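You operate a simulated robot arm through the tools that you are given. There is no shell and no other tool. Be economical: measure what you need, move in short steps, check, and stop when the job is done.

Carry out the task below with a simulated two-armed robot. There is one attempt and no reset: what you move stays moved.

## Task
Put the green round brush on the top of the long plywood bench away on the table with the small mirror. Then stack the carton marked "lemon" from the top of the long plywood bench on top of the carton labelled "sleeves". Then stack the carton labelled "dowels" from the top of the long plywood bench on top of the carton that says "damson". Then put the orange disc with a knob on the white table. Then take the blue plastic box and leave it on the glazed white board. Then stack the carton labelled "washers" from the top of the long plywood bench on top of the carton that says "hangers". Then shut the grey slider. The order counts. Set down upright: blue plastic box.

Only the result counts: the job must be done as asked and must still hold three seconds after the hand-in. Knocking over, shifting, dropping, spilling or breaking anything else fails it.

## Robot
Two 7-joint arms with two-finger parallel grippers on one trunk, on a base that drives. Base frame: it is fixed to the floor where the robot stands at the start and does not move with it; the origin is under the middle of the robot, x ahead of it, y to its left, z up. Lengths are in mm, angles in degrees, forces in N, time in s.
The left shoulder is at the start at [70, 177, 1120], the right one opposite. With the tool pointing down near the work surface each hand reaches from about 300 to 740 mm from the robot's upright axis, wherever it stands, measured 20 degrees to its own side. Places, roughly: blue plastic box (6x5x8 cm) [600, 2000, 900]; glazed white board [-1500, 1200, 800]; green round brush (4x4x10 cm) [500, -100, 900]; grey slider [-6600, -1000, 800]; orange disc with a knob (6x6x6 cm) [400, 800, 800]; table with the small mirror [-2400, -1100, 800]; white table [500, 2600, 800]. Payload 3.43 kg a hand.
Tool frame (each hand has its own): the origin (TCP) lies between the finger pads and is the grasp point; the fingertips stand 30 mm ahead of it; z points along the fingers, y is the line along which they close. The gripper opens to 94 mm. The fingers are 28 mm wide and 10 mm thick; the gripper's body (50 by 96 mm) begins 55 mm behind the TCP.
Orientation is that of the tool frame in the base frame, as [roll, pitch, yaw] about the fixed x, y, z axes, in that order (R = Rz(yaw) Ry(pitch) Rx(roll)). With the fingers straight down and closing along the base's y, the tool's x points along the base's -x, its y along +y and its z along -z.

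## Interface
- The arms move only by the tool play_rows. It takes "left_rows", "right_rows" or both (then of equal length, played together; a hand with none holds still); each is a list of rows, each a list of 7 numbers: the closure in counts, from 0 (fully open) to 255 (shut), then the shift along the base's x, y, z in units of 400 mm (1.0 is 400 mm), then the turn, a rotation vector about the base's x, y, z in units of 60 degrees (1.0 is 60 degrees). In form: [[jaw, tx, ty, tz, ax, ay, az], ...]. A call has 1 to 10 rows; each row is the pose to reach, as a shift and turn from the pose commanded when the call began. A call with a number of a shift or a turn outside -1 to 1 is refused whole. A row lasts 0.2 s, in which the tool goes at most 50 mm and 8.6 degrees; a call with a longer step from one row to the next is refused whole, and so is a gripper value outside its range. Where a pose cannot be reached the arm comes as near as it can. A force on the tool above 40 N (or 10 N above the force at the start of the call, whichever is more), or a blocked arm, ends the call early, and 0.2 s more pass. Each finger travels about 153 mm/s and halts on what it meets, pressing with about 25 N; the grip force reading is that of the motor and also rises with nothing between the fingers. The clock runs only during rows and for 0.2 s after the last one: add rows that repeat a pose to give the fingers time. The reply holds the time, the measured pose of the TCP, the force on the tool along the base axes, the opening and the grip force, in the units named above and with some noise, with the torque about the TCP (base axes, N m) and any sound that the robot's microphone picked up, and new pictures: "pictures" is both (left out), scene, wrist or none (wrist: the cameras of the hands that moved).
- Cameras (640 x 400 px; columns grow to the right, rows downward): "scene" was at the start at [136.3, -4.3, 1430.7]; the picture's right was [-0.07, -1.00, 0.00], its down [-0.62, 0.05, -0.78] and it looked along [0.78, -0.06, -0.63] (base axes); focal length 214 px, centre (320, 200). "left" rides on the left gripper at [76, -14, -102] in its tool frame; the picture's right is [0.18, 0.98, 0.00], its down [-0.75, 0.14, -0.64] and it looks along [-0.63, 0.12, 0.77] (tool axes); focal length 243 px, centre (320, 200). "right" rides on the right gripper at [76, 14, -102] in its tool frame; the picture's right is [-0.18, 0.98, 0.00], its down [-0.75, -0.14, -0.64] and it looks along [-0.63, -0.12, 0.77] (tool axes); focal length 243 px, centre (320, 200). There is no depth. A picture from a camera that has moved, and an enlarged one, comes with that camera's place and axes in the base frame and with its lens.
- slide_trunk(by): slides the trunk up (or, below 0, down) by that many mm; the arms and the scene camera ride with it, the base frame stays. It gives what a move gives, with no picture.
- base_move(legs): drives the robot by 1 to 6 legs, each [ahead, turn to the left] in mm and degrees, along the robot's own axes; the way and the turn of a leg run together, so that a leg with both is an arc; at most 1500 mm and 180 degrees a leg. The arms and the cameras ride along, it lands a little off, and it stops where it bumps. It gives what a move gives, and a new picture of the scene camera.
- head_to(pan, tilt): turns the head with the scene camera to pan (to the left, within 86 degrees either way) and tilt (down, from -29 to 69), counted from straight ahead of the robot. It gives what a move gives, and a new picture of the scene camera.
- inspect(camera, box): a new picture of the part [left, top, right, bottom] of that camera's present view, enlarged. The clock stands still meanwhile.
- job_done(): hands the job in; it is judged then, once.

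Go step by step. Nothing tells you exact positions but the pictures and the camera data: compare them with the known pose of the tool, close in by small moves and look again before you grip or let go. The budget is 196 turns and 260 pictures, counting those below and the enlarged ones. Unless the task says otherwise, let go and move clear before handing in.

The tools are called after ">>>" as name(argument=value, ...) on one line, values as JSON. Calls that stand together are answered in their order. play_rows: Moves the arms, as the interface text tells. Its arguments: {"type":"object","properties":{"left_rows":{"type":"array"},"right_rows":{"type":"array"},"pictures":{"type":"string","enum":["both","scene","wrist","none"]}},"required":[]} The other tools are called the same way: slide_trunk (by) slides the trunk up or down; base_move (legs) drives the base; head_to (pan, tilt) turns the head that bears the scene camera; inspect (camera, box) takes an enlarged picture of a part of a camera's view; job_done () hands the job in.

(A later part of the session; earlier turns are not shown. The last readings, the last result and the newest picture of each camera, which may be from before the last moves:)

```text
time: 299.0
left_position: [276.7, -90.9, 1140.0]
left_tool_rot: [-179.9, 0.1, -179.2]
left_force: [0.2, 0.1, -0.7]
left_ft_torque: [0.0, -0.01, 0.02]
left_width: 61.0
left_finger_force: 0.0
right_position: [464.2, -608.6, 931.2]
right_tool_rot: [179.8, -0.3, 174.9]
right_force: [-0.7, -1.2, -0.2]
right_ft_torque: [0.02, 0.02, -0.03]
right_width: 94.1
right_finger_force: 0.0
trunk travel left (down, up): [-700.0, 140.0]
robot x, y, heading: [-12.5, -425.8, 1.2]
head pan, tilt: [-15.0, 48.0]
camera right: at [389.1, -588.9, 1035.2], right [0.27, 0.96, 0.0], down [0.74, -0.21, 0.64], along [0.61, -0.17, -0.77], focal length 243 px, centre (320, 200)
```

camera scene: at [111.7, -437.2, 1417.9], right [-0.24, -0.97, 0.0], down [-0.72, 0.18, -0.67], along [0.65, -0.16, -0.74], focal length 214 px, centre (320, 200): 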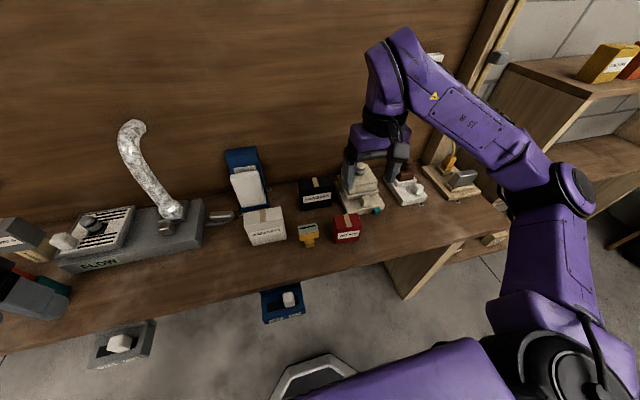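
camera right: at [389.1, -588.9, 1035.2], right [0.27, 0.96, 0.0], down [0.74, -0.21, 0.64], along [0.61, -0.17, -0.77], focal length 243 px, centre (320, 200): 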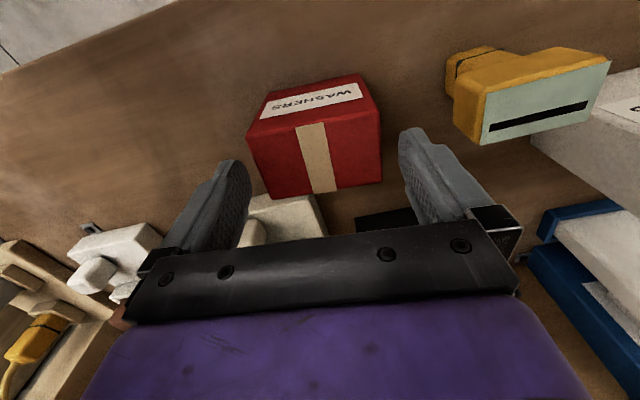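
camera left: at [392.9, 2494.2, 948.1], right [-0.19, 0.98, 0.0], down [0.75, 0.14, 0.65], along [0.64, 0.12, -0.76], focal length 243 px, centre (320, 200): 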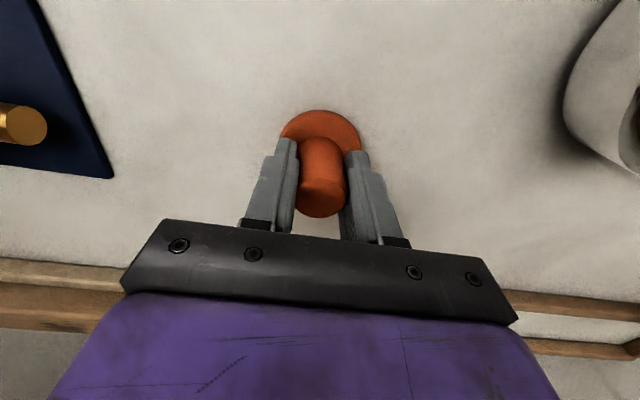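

>>> play_rows(right_rows=[[0, 0, -0.003, -0.05, 0, 0, -0.03], [0, 0, -0.003, -0.1, 0, 0, -0.03], [0, 0, -0.003, -0.135, 0, 0, -0.03], [0, 0, -0.003, -0.135, 0, 0, -0.03]], pictures="wrist")

```text
time: 300.0
left_position: [276.2, -89.6, 1139.7]
left_tool_rot: [179.9, 0.2, -179.2]
left_force: [0.3, -0.1, 0.2]
left_ft_torque: [0.04, 0.01, 0.0]
left_width: 61.0
left_finger_force: 0.0
right_position: [463.7, -609.8, 876.8]
right_tool_rot: [179.8, -0.3, 173.2]
right_force: [0.6, 0.2, -0.1]
right_ft_torque: [0.0, 0.02, 0.0]
right_width: 94.2
right_finger_force: 0.1
trunk travel left (down, up): [-700.0, 140.0]
robot x, y, heading: [-9.1, -419.2, 0.8]
head pan, tilt: [-15.0, 48.0]
camera right: at [389.6, -587.6, 980.8], right [0.3, 0.95, 0.0], down [0.73, -0.23, 0.64], along [0.61, -0.19, -0.77], focal length 243 px, centre (320, 200)
```

right: 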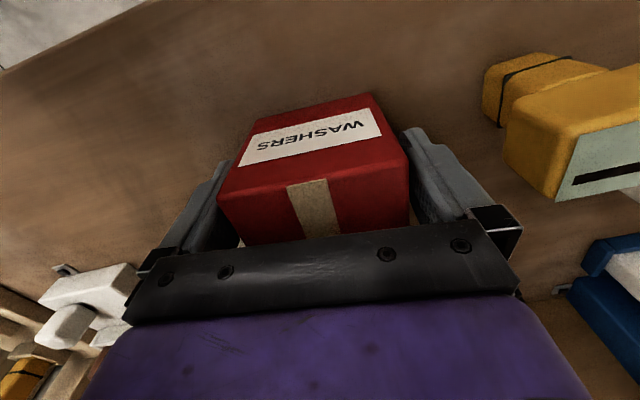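

>>> play_rows(right_rows=[[255, 0, 0, 0, 0, 0, 0], [255, 0, 0, 0, 0, 0, 0], [255, 0, 0, 0, 0, 0, 0], [255, 0, 0, 0.04, 0, 0, 0], [255, 0, 0, 0.14, 0, 0, 0], [255, 0, 0, 0.25, 0, 0, 0], [255, 0, 0, 0.34, 0, 0, 0], [255, 0, 0, 0.38, 0, 0, 0], [255, 0, 0, 0.38, 0, 0, 0]], pictures="both")

```text
time: 302.0
left_position: [276.2, -90.6, 1139.7]
left_tool_rot: [-180.0, 0.1, -179.2]
left_force: [0.7, -0.8, 0.8]
left_ft_torque: [0.02, -0.01, 0.01]
left_width: 60.9
left_finger_force: 0.0
right_position: [467.1, -610.0, 1028.2]
right_tool_rot: [179.6, -0.3, 173.2]
right_force: [-0.2, -0.1, -1.3]
right_ft_torque: [0.03, 0.01, -0.01]
right_width: 82.9
right_finger_force: 24.9
trunk travel left (down, up): [-700.0, 140.0]
robot x, y, heading: [-7.9, -422.7, 1.3]
head pan, tilt: [-15.0, 48.0]
camera scene: at [116.1, -437.4, 1417.4], right [-0.24, -0.97, 0.0], down [-0.72, 0.18, -0.67], along [0.65, -0.16, -0.74], focal length 214 px, centre (320, 200)
camera right: at [391.8, -588.0, 1131.9], right [0.3, 0.95, 0.0], down [0.73, -0.23, 0.64], along [0.61, -0.19, -0.77], focal length 243 px, centre (320, 200)
```

scene: 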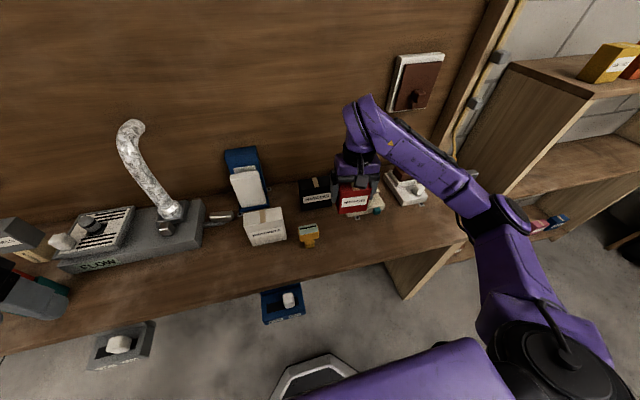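
right: 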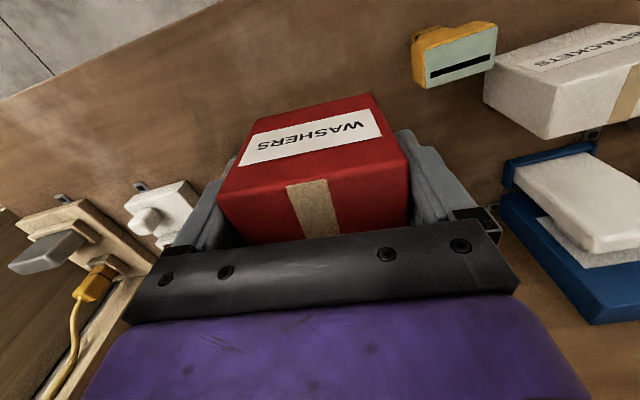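

>>> inspect(camera="scene", box=[280, 160, 360, 225])

```text
6.15 times, centred on (320, 192) of scene
camera zoom: at [116.1, -437.4, 1417.4], right [-0.24, -0.97, 0.0], down [-0.72, 0.18, -0.67], along [0.65, -0.16, -0.74], focal length 1320 px, centre (320, 246)
```

zoom: 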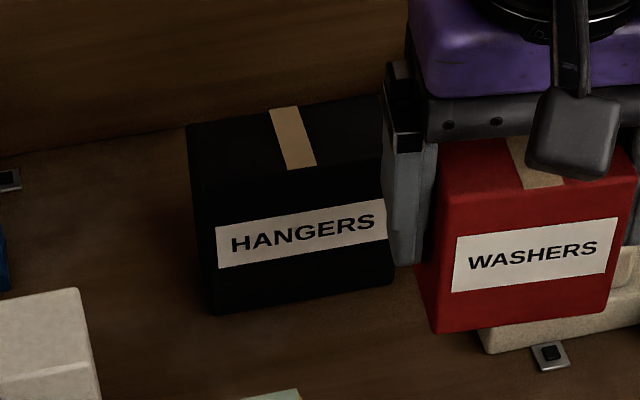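

>>> play_rows(right_rows=[[255, 0.08, 0.03, 0, 0, 0, 0.03], [255, 0.17, 0.06, 0, 0, 0, 0.06], [255, 0.26, 0.095, 0, 0, 0, 0.1], [255, 0.34, 0.13, 0, 0, 0, 0.1], [255, 0.405, 0.1525, -0.03, 0, 0, 0.1], [255, 0.405, 0.1525, -0.03, 0, 0, 0.1]], pictures="both")

```text
time: 303.4
left_position: [276.2, -91.4, 1139.9]
left_tool_rot: [-180.0, 0.2, -179.1]
left_force: [0.0, 0.3, -0.4]
left_ft_torque: [0.02, 0.0, -0.01]
left_width: 60.7
left_finger_force: 0.1
right_position: [628.7, -550.1, 1019.4]
right_tool_rot: [179.7, -0.3, 179.3]
right_force: [0.8, 0.1, -0.7]
right_ft_torque: [-0.01, -0.01, 0.01]
right_width: 82.8
right_finger_force: 24.7
trunk travel left (down, up): [-700.0, 140.0]
robot x, y, heading: [-11.1, -422.9, 1.0]
head pan, tilt: [-15.0, 48.0]
camera scene: at [115.4, -437.8, 1417.5], right [-0.24, -0.97, 0.0], down [-0.72, 0.18, -0.67], along [0.65, -0.16, -0.74], focal length 214 px, centre (320, 200)
camera right: at [552.2, -536.1, 1122.5], right [0.2, 0.98, 0.0], down [0.75, -0.15, 0.64], along [0.63, -0.12, -0.77], focal length 243 px, centre (320, 200)
```

scene: 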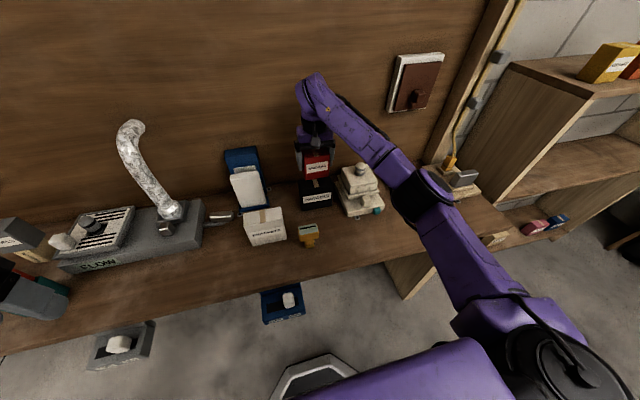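
right: 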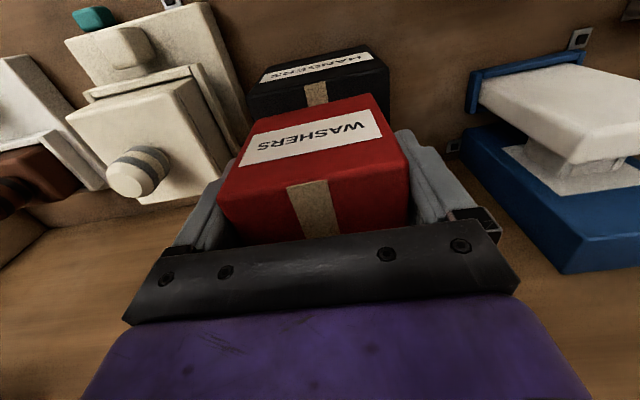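

>>> play_rows(right_rows=[[255, 0, 0.002, -0.05, 0, 0, 0], [255, 0, 0.002, -0.075, 0, 0, 0], [255, 0, 0.002, -0.085, 0, 0, 0], [255, 0, 0.002, -0.085, 0, 0, 0]], pictures="none")

>>> play_rows(right_rows=[[255, 0, 0, -0.006, 0, 0, 0], [255, 0, 0, -0.01, 0, 0, 0], [255, 0, 0, -0.01, 0, 0, 0]], pictures="none")

>>> inspect(camera="scene", box=[270, 130, 370, 220])

```text
time: 304.4
left_position: [275.5, -91.0, 1141.0]
left_tool_rot: [-180.0, 0.2, -179.3]
left_force: [-1.3, 0.0, -0.1]
left_ft_torque: [0.0, 0.03, 0.03]
left_width: 60.9
left_finger_force: 0.1
right_position: [625.7, -548.2, 987.7]
right_tool_rot: [179.7, 0.0, 179.3]
right_force: [4.5, -2.3, 17.8]
right_ft_torque: [-0.3, -0.27, 0.27]
right_width: 82.4
right_finger_force: 25.1
trunk travel left (down, up): [-700.0, 140.0]
robot x, y, heading: [-11.2, -418.0, 1.1]
head pan, tilt: [-15.0, 48.0]
```

```text
time: 305.2
left_position: [273.0, -90.6, 1140.9]
left_tool_rot: [-179.9, 0.3, -179.2]
left_force: [0.2, -0.1, 0.2]
left_ft_torque: [0.02, -0.02, 0.03]
left_width: 61.0
left_finger_force: 0.1
right_position: [624.0, -547.1, 980.5]
right_tool_rot: [179.7, -0.1, 179.2]
right_force: [2.7, -2.6, 23.7]
right_ft_torque: [-0.39, 0.12, 0.13]
right_width: 82.3
right_finger_force: 25.3
trunk travel left (down, up): [-700.0, 140.0]
robot x, y, heading: [-8.7, -419.0, 1.0]
head pan, tilt: [-15.0, 48.0]
```

```text
4.44 times, centred on (320, 175) of scene
camera zoom: at [112.3, -436.8, 1417.9], right [-0.24, -0.97, 0.0], down [-0.72, 0.18, -0.67], along [0.65, -0.16, -0.74], focal length 953 px, centre (320, 311)
```

zoom: 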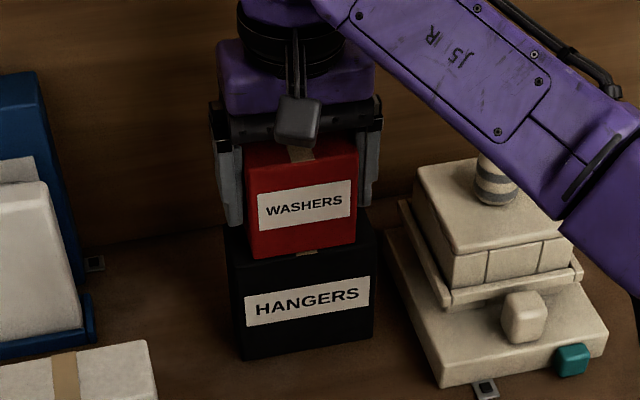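

>>> play_rows(right_rows=[[255, 0, 0, 0.008, 0, 0, 0], [200, 0, 0, 0.008, 0, 0, 0], [100, 0, 0, 0.008, 0, 0, 0], [0, 0, 0, 0.008, 0, 0, 0], [0, 0, 0, 0.02, 0, 0, 0], [0, 0, 0, 0.1, 0, 0, 0], [0, 0, 0, 0.2, 0, 0, 0], [0, 0, 0, 0.3, 0, 0, 0], [0, -0.04, -0.02, 0.38, 0, 0, 0], [0, -0.1, -0.05, 0.42, 0, 0, 0]], pictures="none")

>>> inspect(camera="scene", box=[220, 120, 400, 250])

```text
time: 307.4
left_position: [274.3, -92.9, 1141.1]
left_tool_rot: [-179.9, 0.2, -179.1]
left_force: [-0.5, -0.1, -0.3]
left_ft_torque: [0.02, 0.03, 0.0]
left_width: 60.9
left_finger_force: 0.0
right_position: [584.9, -568.1, 1148.5]
right_tool_rot: [179.7, -0.3, 179.2]
right_force: [-0.2, 0.0, 0.1]
right_ft_torque: [0.05, 0.0, -0.03]
right_width: 94.2
right_finger_force: 0.0
trunk travel left (down, up): [-700.0, 140.0]
robot x, y, heading: [-13.0, -417.0, 1.4]
head pan, tilt: [-15.0, 48.0]
```

```text
3.08 times, centred on (310, 185) of scene
camera zoom: at [114.6, -439.0, 1417.6], right [-0.24, -0.97, 0.0], down [-0.72, 0.18, -0.67], along [0.65, -0.16, -0.74], focal length 660 px, centre (351, 246)
```

zoom: 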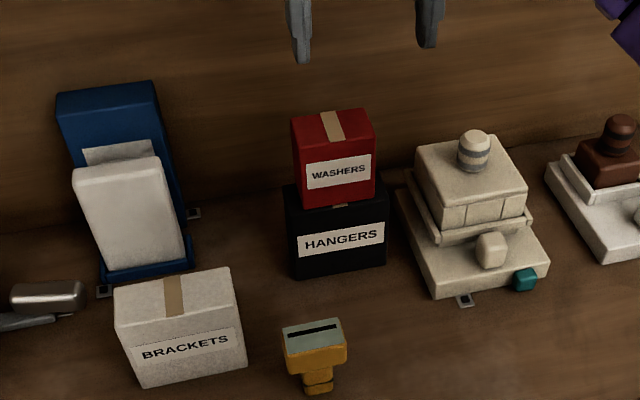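

Washers is stacked on hangers. Last: the grey slider far at (−6600, −1000). I retract and drive down the aisle.

>>> play_rows(right_rows=[[60, -0.1, -0.02, 0, 0, 0, 0], [60, -0.2, -0.04, 0, 0, 0, 0], [60, -0.3, -0.05, 0, 0, 0, 0], [60, -0.38, -0.05, 0, 0, 0, 0], [60, -0.38, -0.05, 0, 0, 0, 0]], pictures="none")

>>> base_move(legs=[[-300, 0], [0, 89], [640, 0], [0, 90], [1000, 0]])

>>> head_to(pan=0, tilt=15)

```text
time: 308.6
left_position: [276.9, -91.1, 1140.2]
left_tool_rot: [-180.0, 0.1, -179.3]
left_force: [0.3, 0.2, 0.4]
left_ft_torque: [-0.02, -0.01, -0.01]
left_width: 60.7
left_finger_force: 0.0
right_position: [434.4, -586.1, 1149.4]
right_tool_rot: [179.8, -0.3, 179.3]
right_force: [-0.2, -0.2, -0.7]
right_ft_torque: [0.03, 0.0, 0.0]
right_width: 72.0
right_finger_force: 0.1
trunk travel left (down, up): [-700.0, 140.0]
robot x, y, heading: [-11.0, -424.7, 1.1]
head pan, tilt: [-15.0, 48.0]
```

```text
time: 326.3
left_position: [-1623.5, -69.0, 1139.2]
left_tool_rot: [180.0, 0.2, -1.7]
left_force: [-0.2, -0.2, 0.4]
left_ft_torque: [0.01, -0.01, 0.0]
left_width: 61.0
left_finger_force: 0.2
right_position: [-1762.0, 434.9, 1148.5]
right_tool_rot: [179.8, -0.4, -3.1]
right_force: [-0.5, 0.5, -0.1]
right_ft_torque: [0.01, -0.01, 0.04]
right_width: 72.0
right_finger_force: 0.0
trunk travel left (down, up): [-700.0, 140.0]
robot x, y, heading: [-1325.3, 250.6, 178.8]
head pan, tilt: [-15.0, 48.0]
camera scene: at [-1448.7, 274.9, 1417.5], right [0.28, 0.96, 0.0], down [0.71, -0.21, -0.67], along [-0.64, 0.19, -0.74], focal length 214 px, centre (320, 200)
```

scene: 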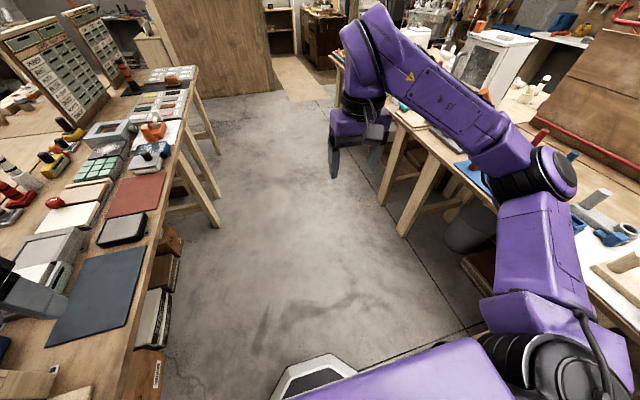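

```text
time: 327.3
left_position: [-1623.0, -69.0, 1140.3]
left_tool_rot: [179.9, 0.1, -1.7]
left_force: [0.8, -0.4, 0.2]
left_ft_torque: [0.02, 0.01, -0.02]
left_width: 60.8
left_finger_force: 0.0
right_position: [-1761.9, 434.0, 1148.7]
right_tool_rot: [179.8, -0.3, -3.1]
right_force: [-1.3, -0.2, 0.0]
right_ft_torque: [-0.06, 0.01, -0.01]
right_width: 71.9
right_finger_force: 0.1
trunk travel left (down, up): [-700.0, 140.0]
robot x, y, heading: [-1322.2, 249.1, 178.8]
head pan, tilt: [0.0, 15.0]
camera scene: at [-1466.4, 254.9, 1468.4], right [0.02, 1.0, 0.0], down [0.26, -0.01, -0.97], along [-0.97, 0.02, -0.26], focal length 214 px, centre (320, 200)
```

scene: 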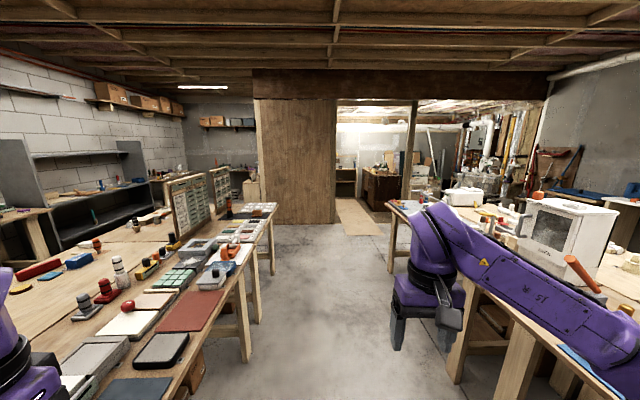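

>>> inspect(camera="scene", box=[160, 90, 440, 260])

```text
2.29 times, centred on (300, 175) of scene
camera zoom: at [-1466.4, 254.9, 1468.4], right [0.02, 1.0, 0.0], down [0.26, -0.01, -0.97], along [-0.97, 0.02, -0.26], focal length 490 px, centre (366, 257)
```

zoom: 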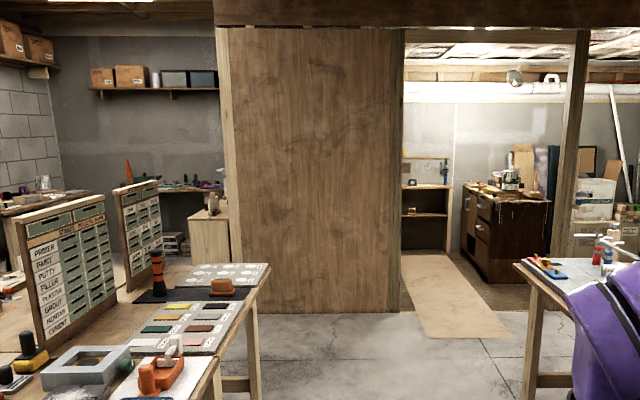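

>>> base_move(legs=[[1400, 0.5], [1300, 0.5]])

>>> head_to(pan=25, tilt=20)

```text
time: 340.7
left_position: [-4380.8, -88.5, 1140.3]
left_tool_rot: [180.0, 0.1, 0.3]
left_force: [-0.1, 0.1, 1.1]
left_ft_torque: [0.0, -0.02, 0.02]
left_width: 60.9
left_finger_force: 0.2
right_position: [-4536.3, 408.9, 1148.7]
right_tool_rot: [179.8, -0.3, -1.1]
right_force: [0.0, 0.2, 1.0]
right_ft_torque: [0.0, 0.02, -0.01]
right_width: 72.1
right_finger_force: 0.0
trunk travel left (down, up): [-700.0, 140.0]
robot x, y, heading: [-4093.8, 239.9, -179.2]
head pan, tilt: [0.0, 15.0]
camera scene: at [-4234.3, 239.7, 1468.5], right [-0.01, 1.0, 0.0], down [0.26, 0.0, -0.97], along [-0.97, -0.01, -0.26], focal length 214 px, centre (320, 200)
```

scene: 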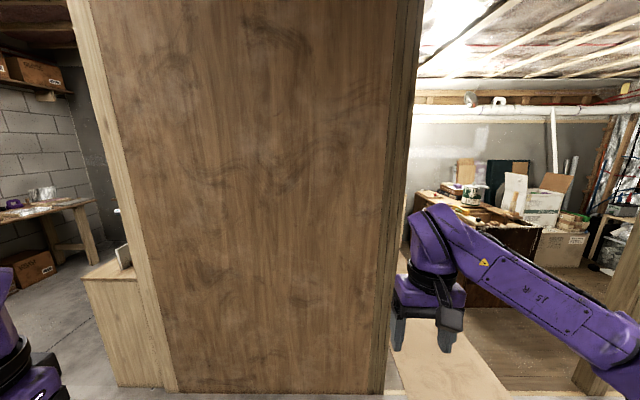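

```text
time: 341.6
left_position: [-4382.1, -89.6, 1139.0]
left_tool_rot: [180.0, 0.2, 0.3]
left_force: [-0.5, 0.2, -0.4]
left_ft_torque: [-0.01, -0.01, 0.01]
left_width: 60.9
left_finger_force: 0.0
right_position: [-4535.3, 408.2, 1149.4]
right_tool_rot: [179.9, -0.3, -1.0]
right_force: [-1.0, 0.5, -0.5]
right_ft_torque: [0.02, 0.02, -0.03]
right_width: 71.9
right_finger_force: 0.0
trunk travel left (down, up): [-700.0, 140.0]
robot x, y, heading: [-4090.8, 238.6, -179.3]
head pan, tilt: [25.0, 20.0]
camera scene: at [-4224.8, 200.6, 1460.4], right [-0.43, 0.9, 0.0], down [0.31, 0.15, -0.94], along [-0.85, -0.41, -0.34], focal length 214 px, centre (320, 200)
```

scene: 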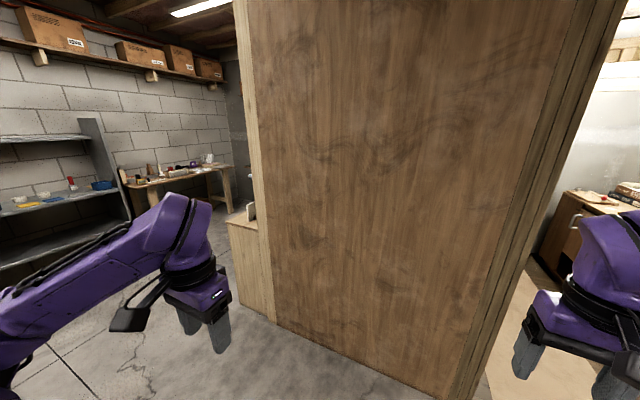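

>>> head_to(pan=75, tilt=25)

```text
time: 342.8
left_position: [-4381.3, -90.0, 1139.5]
left_tool_rot: [-179.9, 0.2, 0.3]
left_force: [-0.2, 0.3, 0.4]
left_ft_torque: [0.02, -0.01, 0.01]
left_width: 60.9
left_finger_force: 0.0
right_position: [-4536.8, 407.6, 1149.5]
right_tool_rot: [179.7, -0.3, -1.1]
right_force: [-0.3, 0.1, 0.1]
right_ft_torque: [0.02, 0.03, -0.01]
right_width: 71.8
right_finger_force: 0.0
trunk travel left (down, up): [-700.0, 140.0]
robot x, y, heading: [-4094.1, 236.8, -179.2]
head pan, tilt: [75.0, 25.0]
camera scene: at [-4163.7, 151.6, 1452.2], right [-0.97, 0.25, 0.0], down [0.1, 0.41, -0.91], along [-0.22, -0.88, -0.42], focal length 214 px, centre (320, 200)
```

scene: 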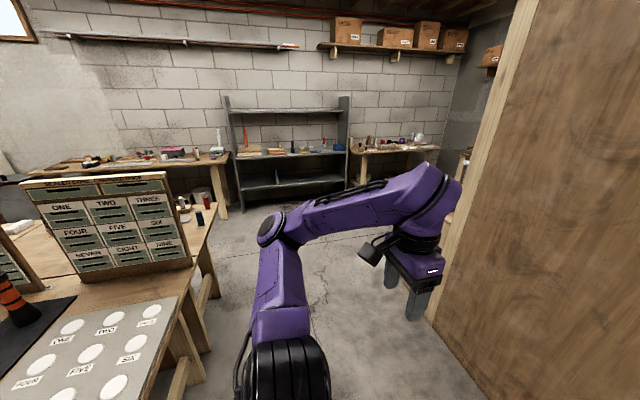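

>>> base_move(legs=[[380, 0], [0, 89], [1500, 0], [0, -90]])

>>> head_to(pan=0, tilt=20)

```text
time: 359.8
left_position: [-4883.7, -1561.8, 1139.4]
left_tool_rot: [-180.0, 0.2, -5.6]
left_force: [-0.3, -0.1, 0.6]
left_ft_torque: [0.01, -0.02, 0.0]
left_width: 61.0
left_finger_force: 0.1
right_position: [-4984.5, -1051.0, 1149.6]
right_tool_rot: [179.7, -0.3, -7.0]
right_force: [0.2, 0.7, -1.2]
right_ft_torque: [0.01, -0.02, -0.01]
right_width: 71.6
right_finger_force: 0.0
trunk travel left (down, up): [-700.0, 140.0]
robot x, y, heading: [-4558.7, -1264.8, 175.2]
head pan, tilt: [75.0, 25.0]
camera scene: at [-4641.9, -1344.4, 1452.2], right [-0.94, 0.34, 0.0], down [0.15, 0.4, -0.91], along [-0.31, -0.85, -0.42], focal length 214 px, centre (320, 200)
```

scene: 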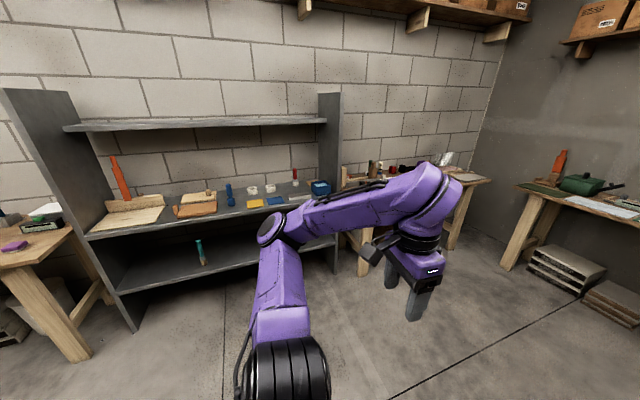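

```text
time: 361.3
left_position: [-4882.3, -1561.2, 1138.9]
left_tool_rot: [-180.0, 0.0, -5.6]
left_force: [0.5, 0.7, 0.2]
left_ft_torque: [0.04, 0.0, -0.04]
left_width: 60.8
left_finger_force: 0.2
right_position: [-4984.8, -1050.5, 1148.2]
right_tool_rot: [179.8, -0.3, -7.0]
right_force: [-0.1, -0.3, -0.3]
right_ft_torque: [0.02, 0.01, 0.0]
right_width: 72.0
right_finger_force: 0.0
trunk travel left (down, up): [-700.0, 140.0]
robot x, y, heading: [-4558.2, -1265.0, 174.9]
head pan, tilt: [0.0, 20.0]
camera scene: at [-4702.9, -1249.6, 1460.3], right [0.09, 1.0, 0.0], down [0.34, -0.03, -0.94], along [-0.94, 0.08, -0.34], focal length 214 px, centre (320, 200)
```

scene: 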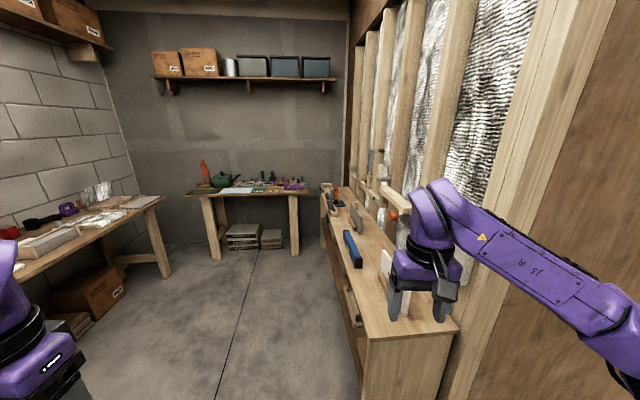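

>>> inspect(camera="scene", box=[290, 150, 410, 300])

```text
2.67 times, centred on (350, 225) of scene
camera zoom: at [-4702.9, -1249.6, 1460.3], right [0.09, 1.0, 0.0], down [0.34, -0.03, -0.94], along [-0.94, 0.08, -0.34], focal length 572 px, centre (240, 133)
```

zoom: 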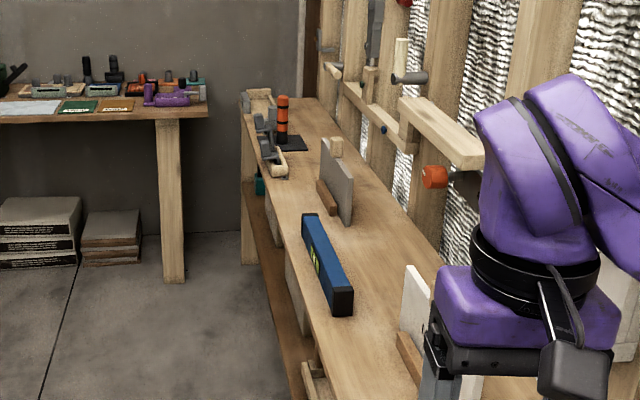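

>>> base_move(legs=[[0, 12], [900, 0], [870, 0], [0, -97]])

>>> head_to(pan=20, tilt=45)

```text
time: 375.1
left_position: [-6646.9, -1202.0, 1140.0]
left_tool_rot: [-179.9, 0.2, -90.3]
left_force: [-0.8, 0.9, -0.1]
left_ft_torque: [-0.01, 0.01, -0.02]
left_width: 60.8
left_finger_force: 0.1
right_position: [-6147.0, -1050.9, 1149.2]
right_tool_rot: [179.7, -0.3, -91.7]
right_force: [0.7, 0.0, 0.1]
right_ft_torque: [-0.01, 0.02, 0.01]
right_width: 72.0
right_finger_force: 0.0
trunk travel left (down, up): [-700.0, 140.0]
robot x, y, heading: [-6320.1, -1492.9, 90.0]
head pan, tilt: [0.0, 20.0]
camera scene: at [-6321.0, -1348.9, 1460.3], right [1.0, 0.0, 0.0], down [0.0, -0.34, -0.94], along [0.0, 0.94, -0.34], focal length 214 px, centre (320, 200)
```

scene: 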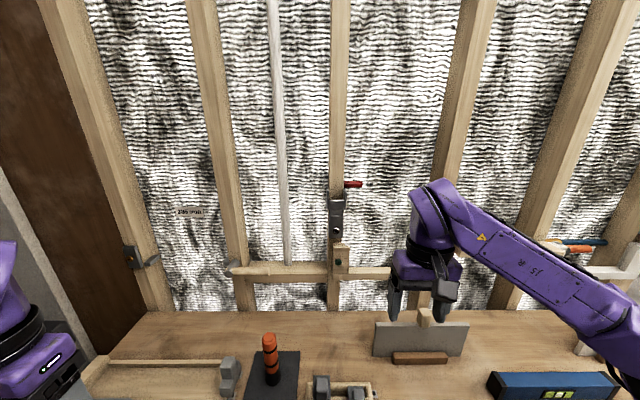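

```text
time: 376.0
left_position: [-6646.9, -1201.1, 1139.6]
left_tool_rot: [-179.9, 0.2, -90.3]
left_force: [0.1, -0.5, -0.8]
left_ft_torque: [-0.03, -0.03, 0.01]
left_width: 60.9
left_finger_force: 0.1
right_position: [-6148.4, -1051.0, 1149.1]
right_tool_rot: [179.8, -0.3, -91.8]
right_force: [0.7, 0.7, 0.7]
right_ft_torque: [0.01, 0.03, 0.01]
right_width: 71.8
right_finger_force: 0.0
trunk travel left (down, up): [-700.0, 140.0]
robot x, y, heading: [-6318.8, -1492.4, 90.3]
head pan, tilt: [20.0, 45.0]
camera scene: at [-6348.7, -1365.6, 1421.7], right [0.94, 0.34, 0.0], down [0.24, -0.66, -0.71], along [-0.24, 0.66, -0.71], focal length 214 px, centre (320, 200)
```

scene: 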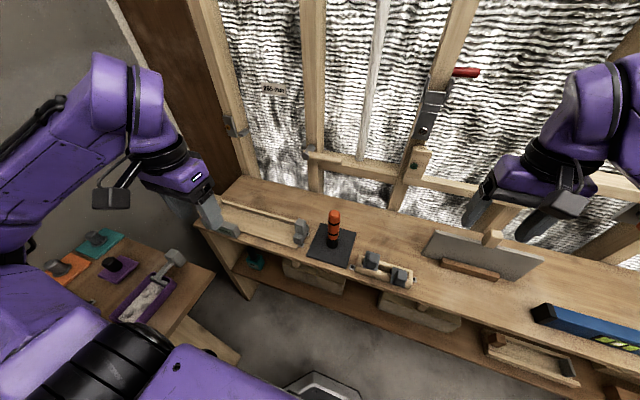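

>>> inspect(camera="scene", box=[180, 170, 340, 290])

>>> inspect(camera="left", box=[0, 0, 640, 400])

```text
3.33 times, centred on (260, 230) of scene
camera zoom: at [-6348.7, -1365.6, 1421.7], right [0.94, 0.34, 0.0], down [0.24, -0.66, -0.71], along [-0.24, 0.66, -0.71], focal length 715 px, centre (520, 100)
```

zoom: 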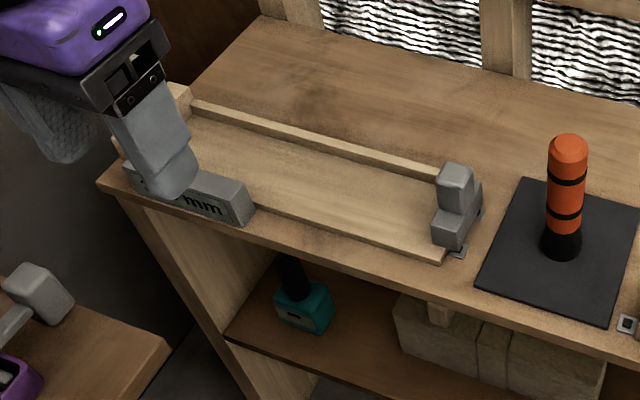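

```text
1.00 times, centred on (320, 200) of left
camera zoom: at [-6632.5, -1278.9, 1241.8], right [-0.98, -0.18, 0.0], down [-0.14, 0.75, 0.64], along [-0.11, 0.63, -0.77], focal length 243 px, centre (320, 200)
```

zoom: 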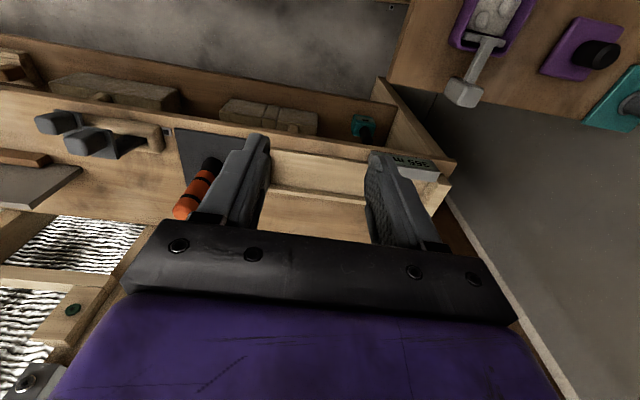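

I see a wooden track with a grey slider block at its right end (≈ −6550, −1014) and a display reading 365 mm at the left end. I reposition so the left hand can cover the whole track.

>>> base_move(legs=[[0, 60], [100, 0], [0, -42]])

>>> play_rows(left_rows=[[60, 0.08, 0, 0.02, 0, 0, 0], [60, 0.16, 0, 0.04, 0, 0, 0], [60, 0.24, 0, 0.04, 0, 0, 0], [60, 0.32, 0, 0.04, 0, 0, 0], [60, 0.36, 0, 0.04, 0, 0, 0]], pictures="none")

>>> head_to(pan=12, tilt=48)

```text
time: 381.8
left_position: [-6806.8, -1263.2, 1140.3]
left_tool_rot: [-179.9, 0.2, -72.7]
left_force: [-0.7, 0.5, -0.7]
left_ft_torque: [0.02, 0.0, 0.01]
left_width: 60.8
left_finger_force: 0.0
right_position: [-6376.3, -970.6, 1149.9]
right_tool_rot: [179.9, -0.3, -74.2]
right_force: [-1.1, -0.6, 0.0]
right_ft_torque: [0.02, 0.01, -0.02]
right_width: 71.9
right_finger_force: 0.1
trunk travel left (down, up): [-700.0, 140.0]
robot x, y, heading: [-6411.2, -1443.9, 107.7]
head pan, tilt: [20.0, 45.0]
camera scene: at [-6473.0, -1330.3, 1421.7], right [0.79, 0.61, 0.0], down [0.43, -0.56, -0.71], along [-0.43, 0.56, -0.71], focal length 214 px, centre (320, 200)
```

scene: 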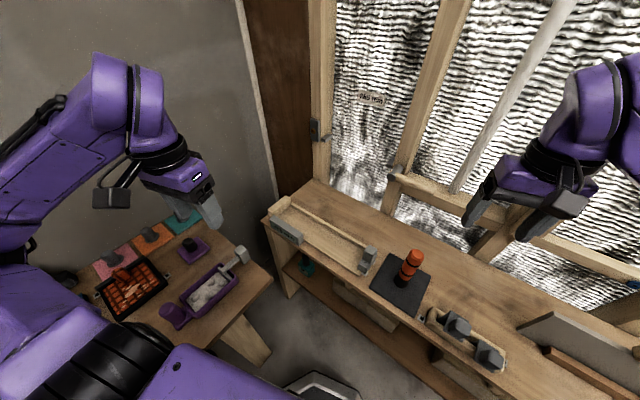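

```text
time: 383.0
left_position: [-6662.0, -1262.5, 1157.0]
left_tool_rot: [180.0, 0.2, -72.8]
left_force: [0.5, 0.1, -0.9]
left_ft_torque: [0.03, -0.03, -0.02]
left_width: 71.9
left_finger_force: 0.0
right_position: [-6375.7, -970.8, 1149.6]
right_tool_rot: [179.8, -0.4, -74.2]
right_force: [0.2, 0.0, 0.0]
right_ft_torque: [0.02, -0.03, 0.0]
right_width: 71.9
right_finger_force: 0.0
trunk travel left (down, up): [-700.0, 140.0]
robot x, y, heading: [-6409.4, -1444.8, 107.7]
head pan, tilt: [20.0, 45.0]
```

```text
time: 383.7
left_position: [-6662.1, -1264.0, 1156.7]
left_tool_rot: [-179.9, 0.2, -72.7]
left_force: [-0.1, 0.0, 0.1]
left_ft_torque: [0.01, -0.01, 0.0]
left_width: 72.0
left_finger_force: 0.0
right_position: [-6375.5, -969.6, 1149.4]
right_tool_rot: [179.8, -0.2, -74.2]
right_force: [0.4, 0.6, 0.5]
right_ft_torque: [0.0, 0.0, 0.0]
right_width: 71.9
right_finger_force: 0.1
trunk travel left (down, up): [-700.0, 140.0]
robot x, y, heading: [-6407.3, -1447.3, 107.9]
head pan, tilt: [12.0, 48.0]
camera scene: at [-6462.5, -1326.1, 1417.5], right [0.87, 0.5, 0.0], down [0.37, -0.65, -0.67], along [-0.33, 0.58, -0.74], focal length 214 px, centre (320, 200)
```

scene: 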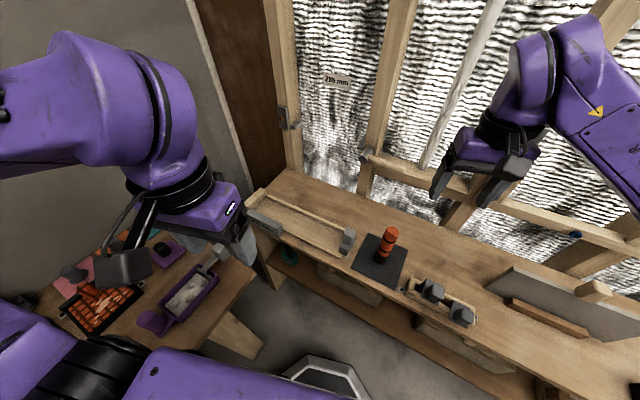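

>>> inspect(camera="scene", box=[240, 175, 400, 285])

>>> inspect(camera="scene", box=[300, 60, 380, 110])

```text
3.64 times, centred on (320, 230) of scene
camera zoom: at [-6462.5, -1326.1, 1417.5], right [0.87, 0.5, 0.0], down [0.37, -0.65, -0.67], along [-0.33, 0.58, -0.74], focal length 780 px, centre (320, 91)
```

zoom: 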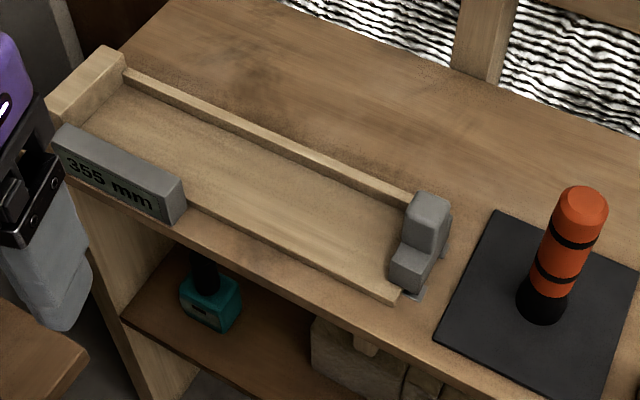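

```text
8.00 times, centred on (340, 85) of scene
camera zoom: at [-6462.5, -1326.1, 1417.5], right [0.87, 0.5, 0.0], down [0.37, -0.65, -0.67], along [-0.33, 0.58, -0.74], focal length 1716 px, centre (160, 1120)
```

zoom: 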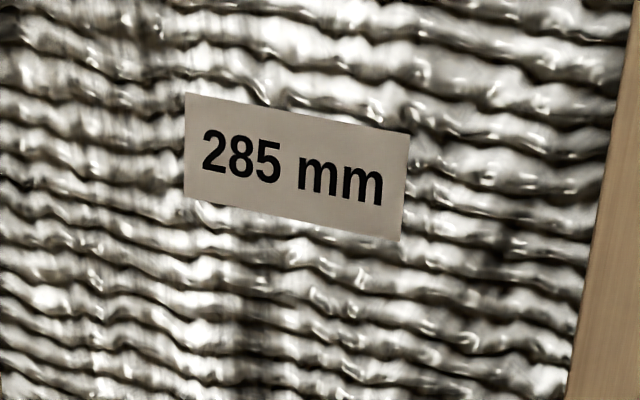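

The display reads about 365 mm with a stop block at the left end, so shutting means sliding the block left to the stop. I bring the left hand over the slider and move the right hand aside.

>>> play_rows(left_rows=[[60, 0.03, 0.08, -0.03, 0, 0, -0.04], [60, 0.06, 0.17, -0.07, 0, 0, -0.08], [60, 0.09, 0.26, -0.11, 0, 0, -0.12], [60, 0.125, 0.35, -0.16, 0, 0, -0.16], [60, 0.16, 0.44, -0.21, 0, 0, -0.2], [60, 0.19, 0.53, -0.26, 0, 0, -0.24], [60, 0.225, 0.62, -0.31, 0, 0, -0.288], [60, 0.255, 0.7, -0.36, 0, 0, -0.288], [60, 0.255, 0.7, -0.36, 0, 0, -0.288]], right_rows=[[60, 0.04, -0.02, 0, 0, 0, 0], [60, 0.08, -0.04, 0, 0, 0, 0], [60, 0.12, -0.06, 0, 0, 0, 0], [60, 0.16, -0.08, 0, 0, 0, 0], [60, 0.2, -0.1, 0, 0, 0, 0], [60, 0.24, -0.12, 0, 0, 0, 0], [60, 0.24, -0.12, 0, 0, 0, 0], [60, 0.24, -0.12, 0, 0, 0, 0], [60, 0.24, -0.12, 0, 0, 0, 0]], pictures="both")

```text
time: 385.7
left_position: [-6561.8, -984.3, 1009.9]
left_tool_rot: [-180.0, 0.2, -90.0]
left_force: [-0.3, 0.7, 0.3]
left_ft_torque: [-0.01, 0.0, 0.0]
left_width: 72.1
left_finger_force: 0.0
right_position: [-6279.5, -1019.2, 1149.8]
right_tool_rot: [179.8, -0.3, -74.3]
right_force: [0.2, 0.5, -0.2]
right_ft_torque: [0.01, -0.01, -0.03]
right_width: 72.2
right_finger_force: 0.0
trunk travel left (down, up): [-700.0, 140.0]
robot x, y, heading: [-6406.8, -1442.7, 107.7]
head pan, tilt: [12.0, 48.0]
camera scene: at [-6462.3, -1327.2, 1417.6], right [0.87, 0.5, 0.0], down [0.37, -0.64, -0.67], along [-0.33, 0.58, -0.74], focal length 214 px, centre (320, 200)
camera right: at [-6272.8, -1095.3, 1253.4], right [-1.0, -0.09, 0.0], down [-0.07, 0.77, 0.64], along [-0.06, 0.64, -0.77], focal length 243 px, centre (320, 200)
camera left: at [-6547.5, -1061.9, 1112.1], right [-0.98, -0.18, 0.0], down [-0.14, 0.75, 0.64], along [-0.12, 0.63, -0.76], focal length 243 px, centre (320, 200)
```

scene: 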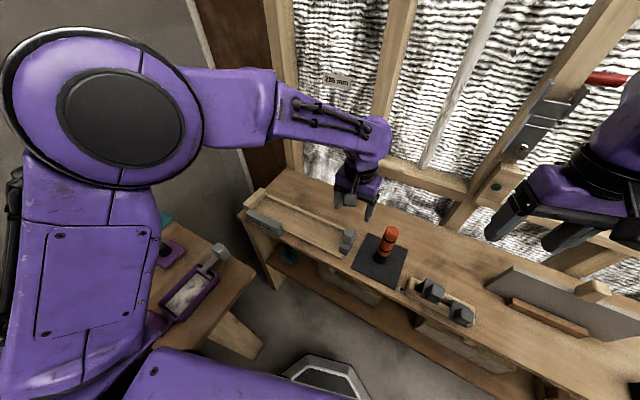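
right: 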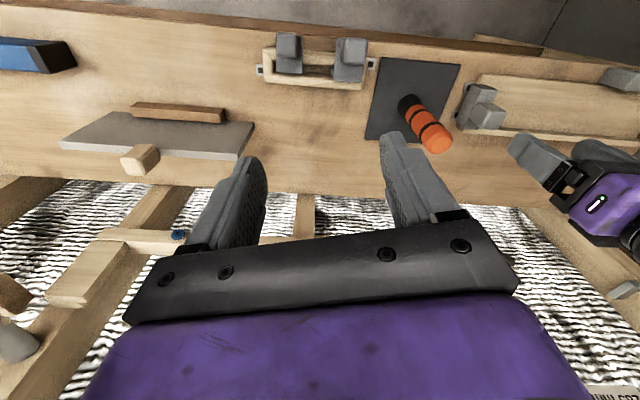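
left: 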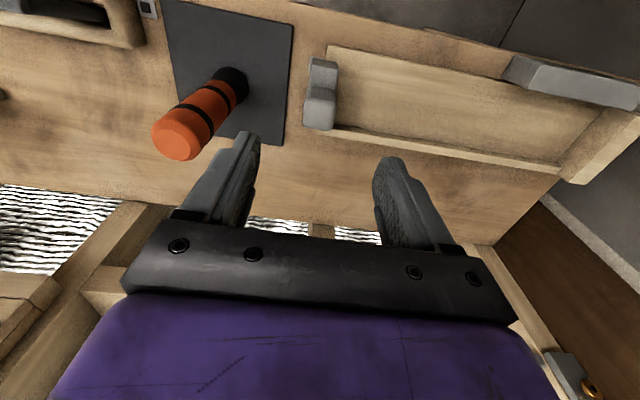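

>>> play_rows(left_rows=[[60, 0, 0, -0.06, 0, 0, 0], [60, 0, 0, -0.1, 0, 0, 0], [60, 0, 0, -0.1, 0, 0, 0]], pictures="wrist")

>>> inspect(camera="scene", box=[310, 170, 410, 270])

```text
time: 386.5
left_position: [-6561.9, -982.9, 969.7]
left_tool_rot: [180.0, 0.2, -89.9]
left_force: [0.1, -0.3, 0.5]
left_ft_torque: [0.0, 0.0, 0.01]
left_width: 71.8
left_finger_force: 0.0
right_position: [-6279.2, -1016.8, 1149.0]
right_tool_rot: [179.8, -0.3, -74.2]
right_force: [-0.3, 0.0, 0.0]
right_ft_torque: [-0.01, 0.01, 0.03]
right_width: 72.0
right_finger_force: 0.1
trunk travel left (down, up): [-700.0, 140.0]
robot x, y, heading: [-6409.9, -1446.8, 107.7]
head pan, tilt: [12.0, 48.0]
camera left: at [-6547.0, -1060.5, 1072.5], right [-0.98, -0.18, 0.0], down [-0.14, 0.75, 0.64], along [-0.12, 0.63, -0.76], focal length 243 px, centre (320, 200)
```

left: 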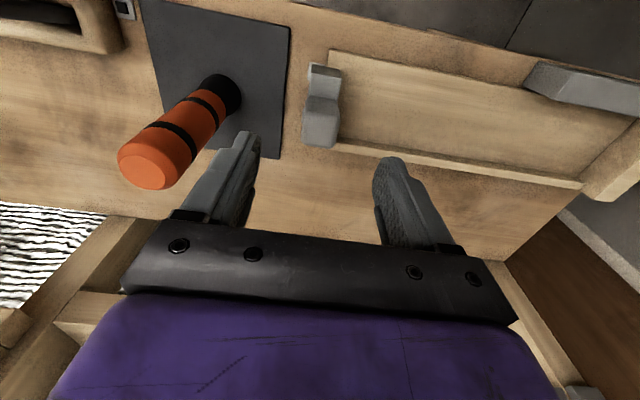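

```text
4.00 times, centred on (360, 220) of scene
camera zoom: at [-6462.0, -1326.0, 1417.5], right [0.87, 0.5, 0.0], down [0.37, -0.65, -0.67], along [-0.33, 0.58, -0.74], focal length 858 px, centre (160, 120)
```

zoom: 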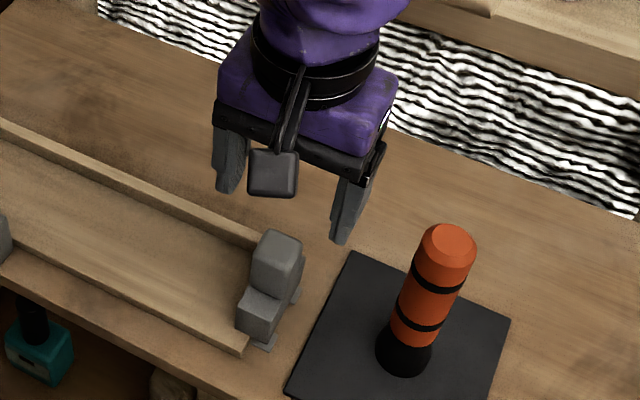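

>>> play_rows(left_rows=[[60, 0, 0.01, -0.07, 0, 0, 0], [60, 0, 0.02, -0.14, 0, 0, 0], [60, 0, 0.02, -0.19, 0, 0, 0], [60, 0, 0.02, -0.21, 0, 0, 0], [60, 0, 0.02, -0.21, 0, 0, 0]], pictures="wrist")

>>> inspect(camera="scene", box=[310, 190, 410, 270])

```text
time: 387.7
left_position: [-6561.6, -975.0, 885.8]
left_tool_rot: [-179.9, 0.2, -90.0]
left_force: [0.8, 0.2, 0.2]
left_ft_torque: [0.03, 0.03, 0.01]
left_width: 72.1
left_finger_force: 0.1
right_position: [-6278.3, -1018.4, 1149.7]
right_tool_rot: [179.8, -0.4, -74.2]
right_force: [-0.6, -0.1, 0.3]
right_ft_torque: [0.04, -0.03, -0.01]
right_width: 71.6
right_finger_force: 0.1
trunk travel left (down, up): [-700.0, 140.0]
robot x, y, heading: [-6408.6, -1443.4, 107.5]
head pan, tilt: [12.0, 48.0]
camera left: at [-6546.9, -1052.3, 988.7], right [-0.98, -0.18, 0.0], down [-0.14, 0.75, 0.64], along [-0.12, 0.63, -0.76], focal length 243 px, centre (320, 200)
```

left: 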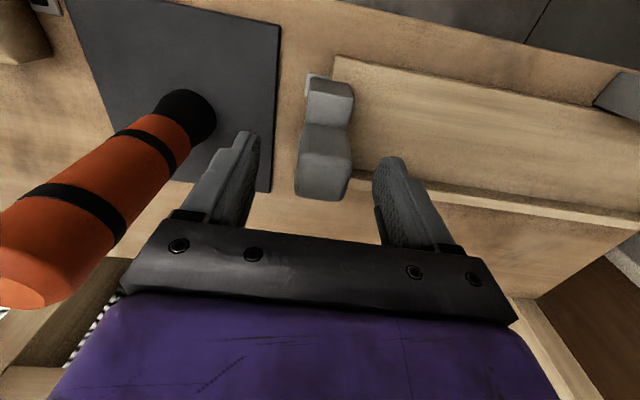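

```text
5.00 times, centred on (360, 230) of scene
camera zoom: at [-6462.0, -1326.0, 1417.5], right [0.87, 0.5, 0.0], down [0.37, -0.65, -0.67], along [-0.33, 0.58, -0.74], focal length 1072 px, centre (120, 50)
```

zoom: 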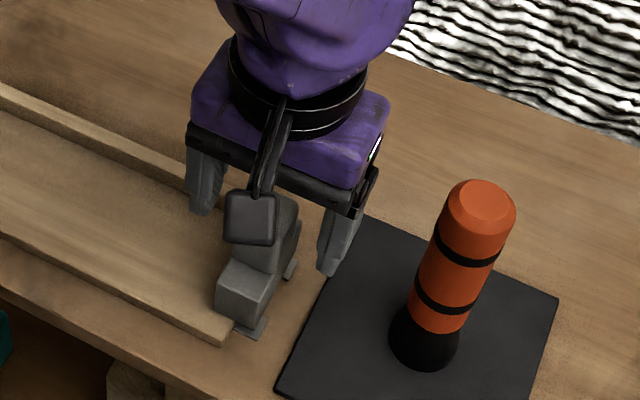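

>>> play_rows(left_rows=[[60, 0, 0, -0.015, 0, 0, 0], [60, 0, 0, -0.03, 0, 0, 0], [60, 0, 0, -0.03, 0, 0, 0], [150, 0, 0, -0.03, 0, 0, 0], [255, 0, 0, -0.03, 0, 0, 0], [255, 0, 0, -0.03, 0, 0, 0]], pictures="wrist")

```text
time: 389.1
left_position: [-6564.6, -974.4, 876.1]
left_tool_rot: [-179.9, 0.1, -89.9]
left_force: [-8.8, -0.6, 1.2]
left_ft_torque: [-0.17, 0.2, 0.37]
left_width: 36.3
left_finger_force: 45.2
right_position: [-6281.0, -1016.8, 1149.6]
right_tool_rot: [179.9, -0.4, -74.2]
right_force: [0.7, -0.9, -0.2]
right_ft_torque: [0.05, 0.03, 0.0]
right_width: 71.8
right_finger_force: 0.1
trunk travel left (down, up): [-700.0, 140.0]
robot x, y, heading: [-6407.6, -1445.8, 108.0]
head pan, tilt: [12.0, 48.0]
camera left: at [-6548.8, -1051.8, 977.6], right [-0.98, -0.19, 0.0], down [-0.14, 0.75, 0.64], along [-0.12, 0.63, -0.76], focal length 243 px, centre (320, 200)
```

left: 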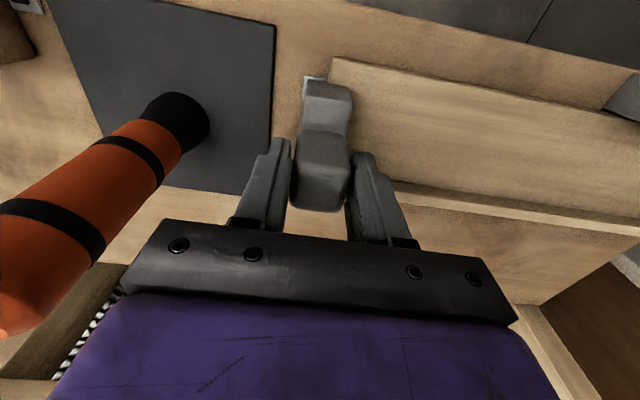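

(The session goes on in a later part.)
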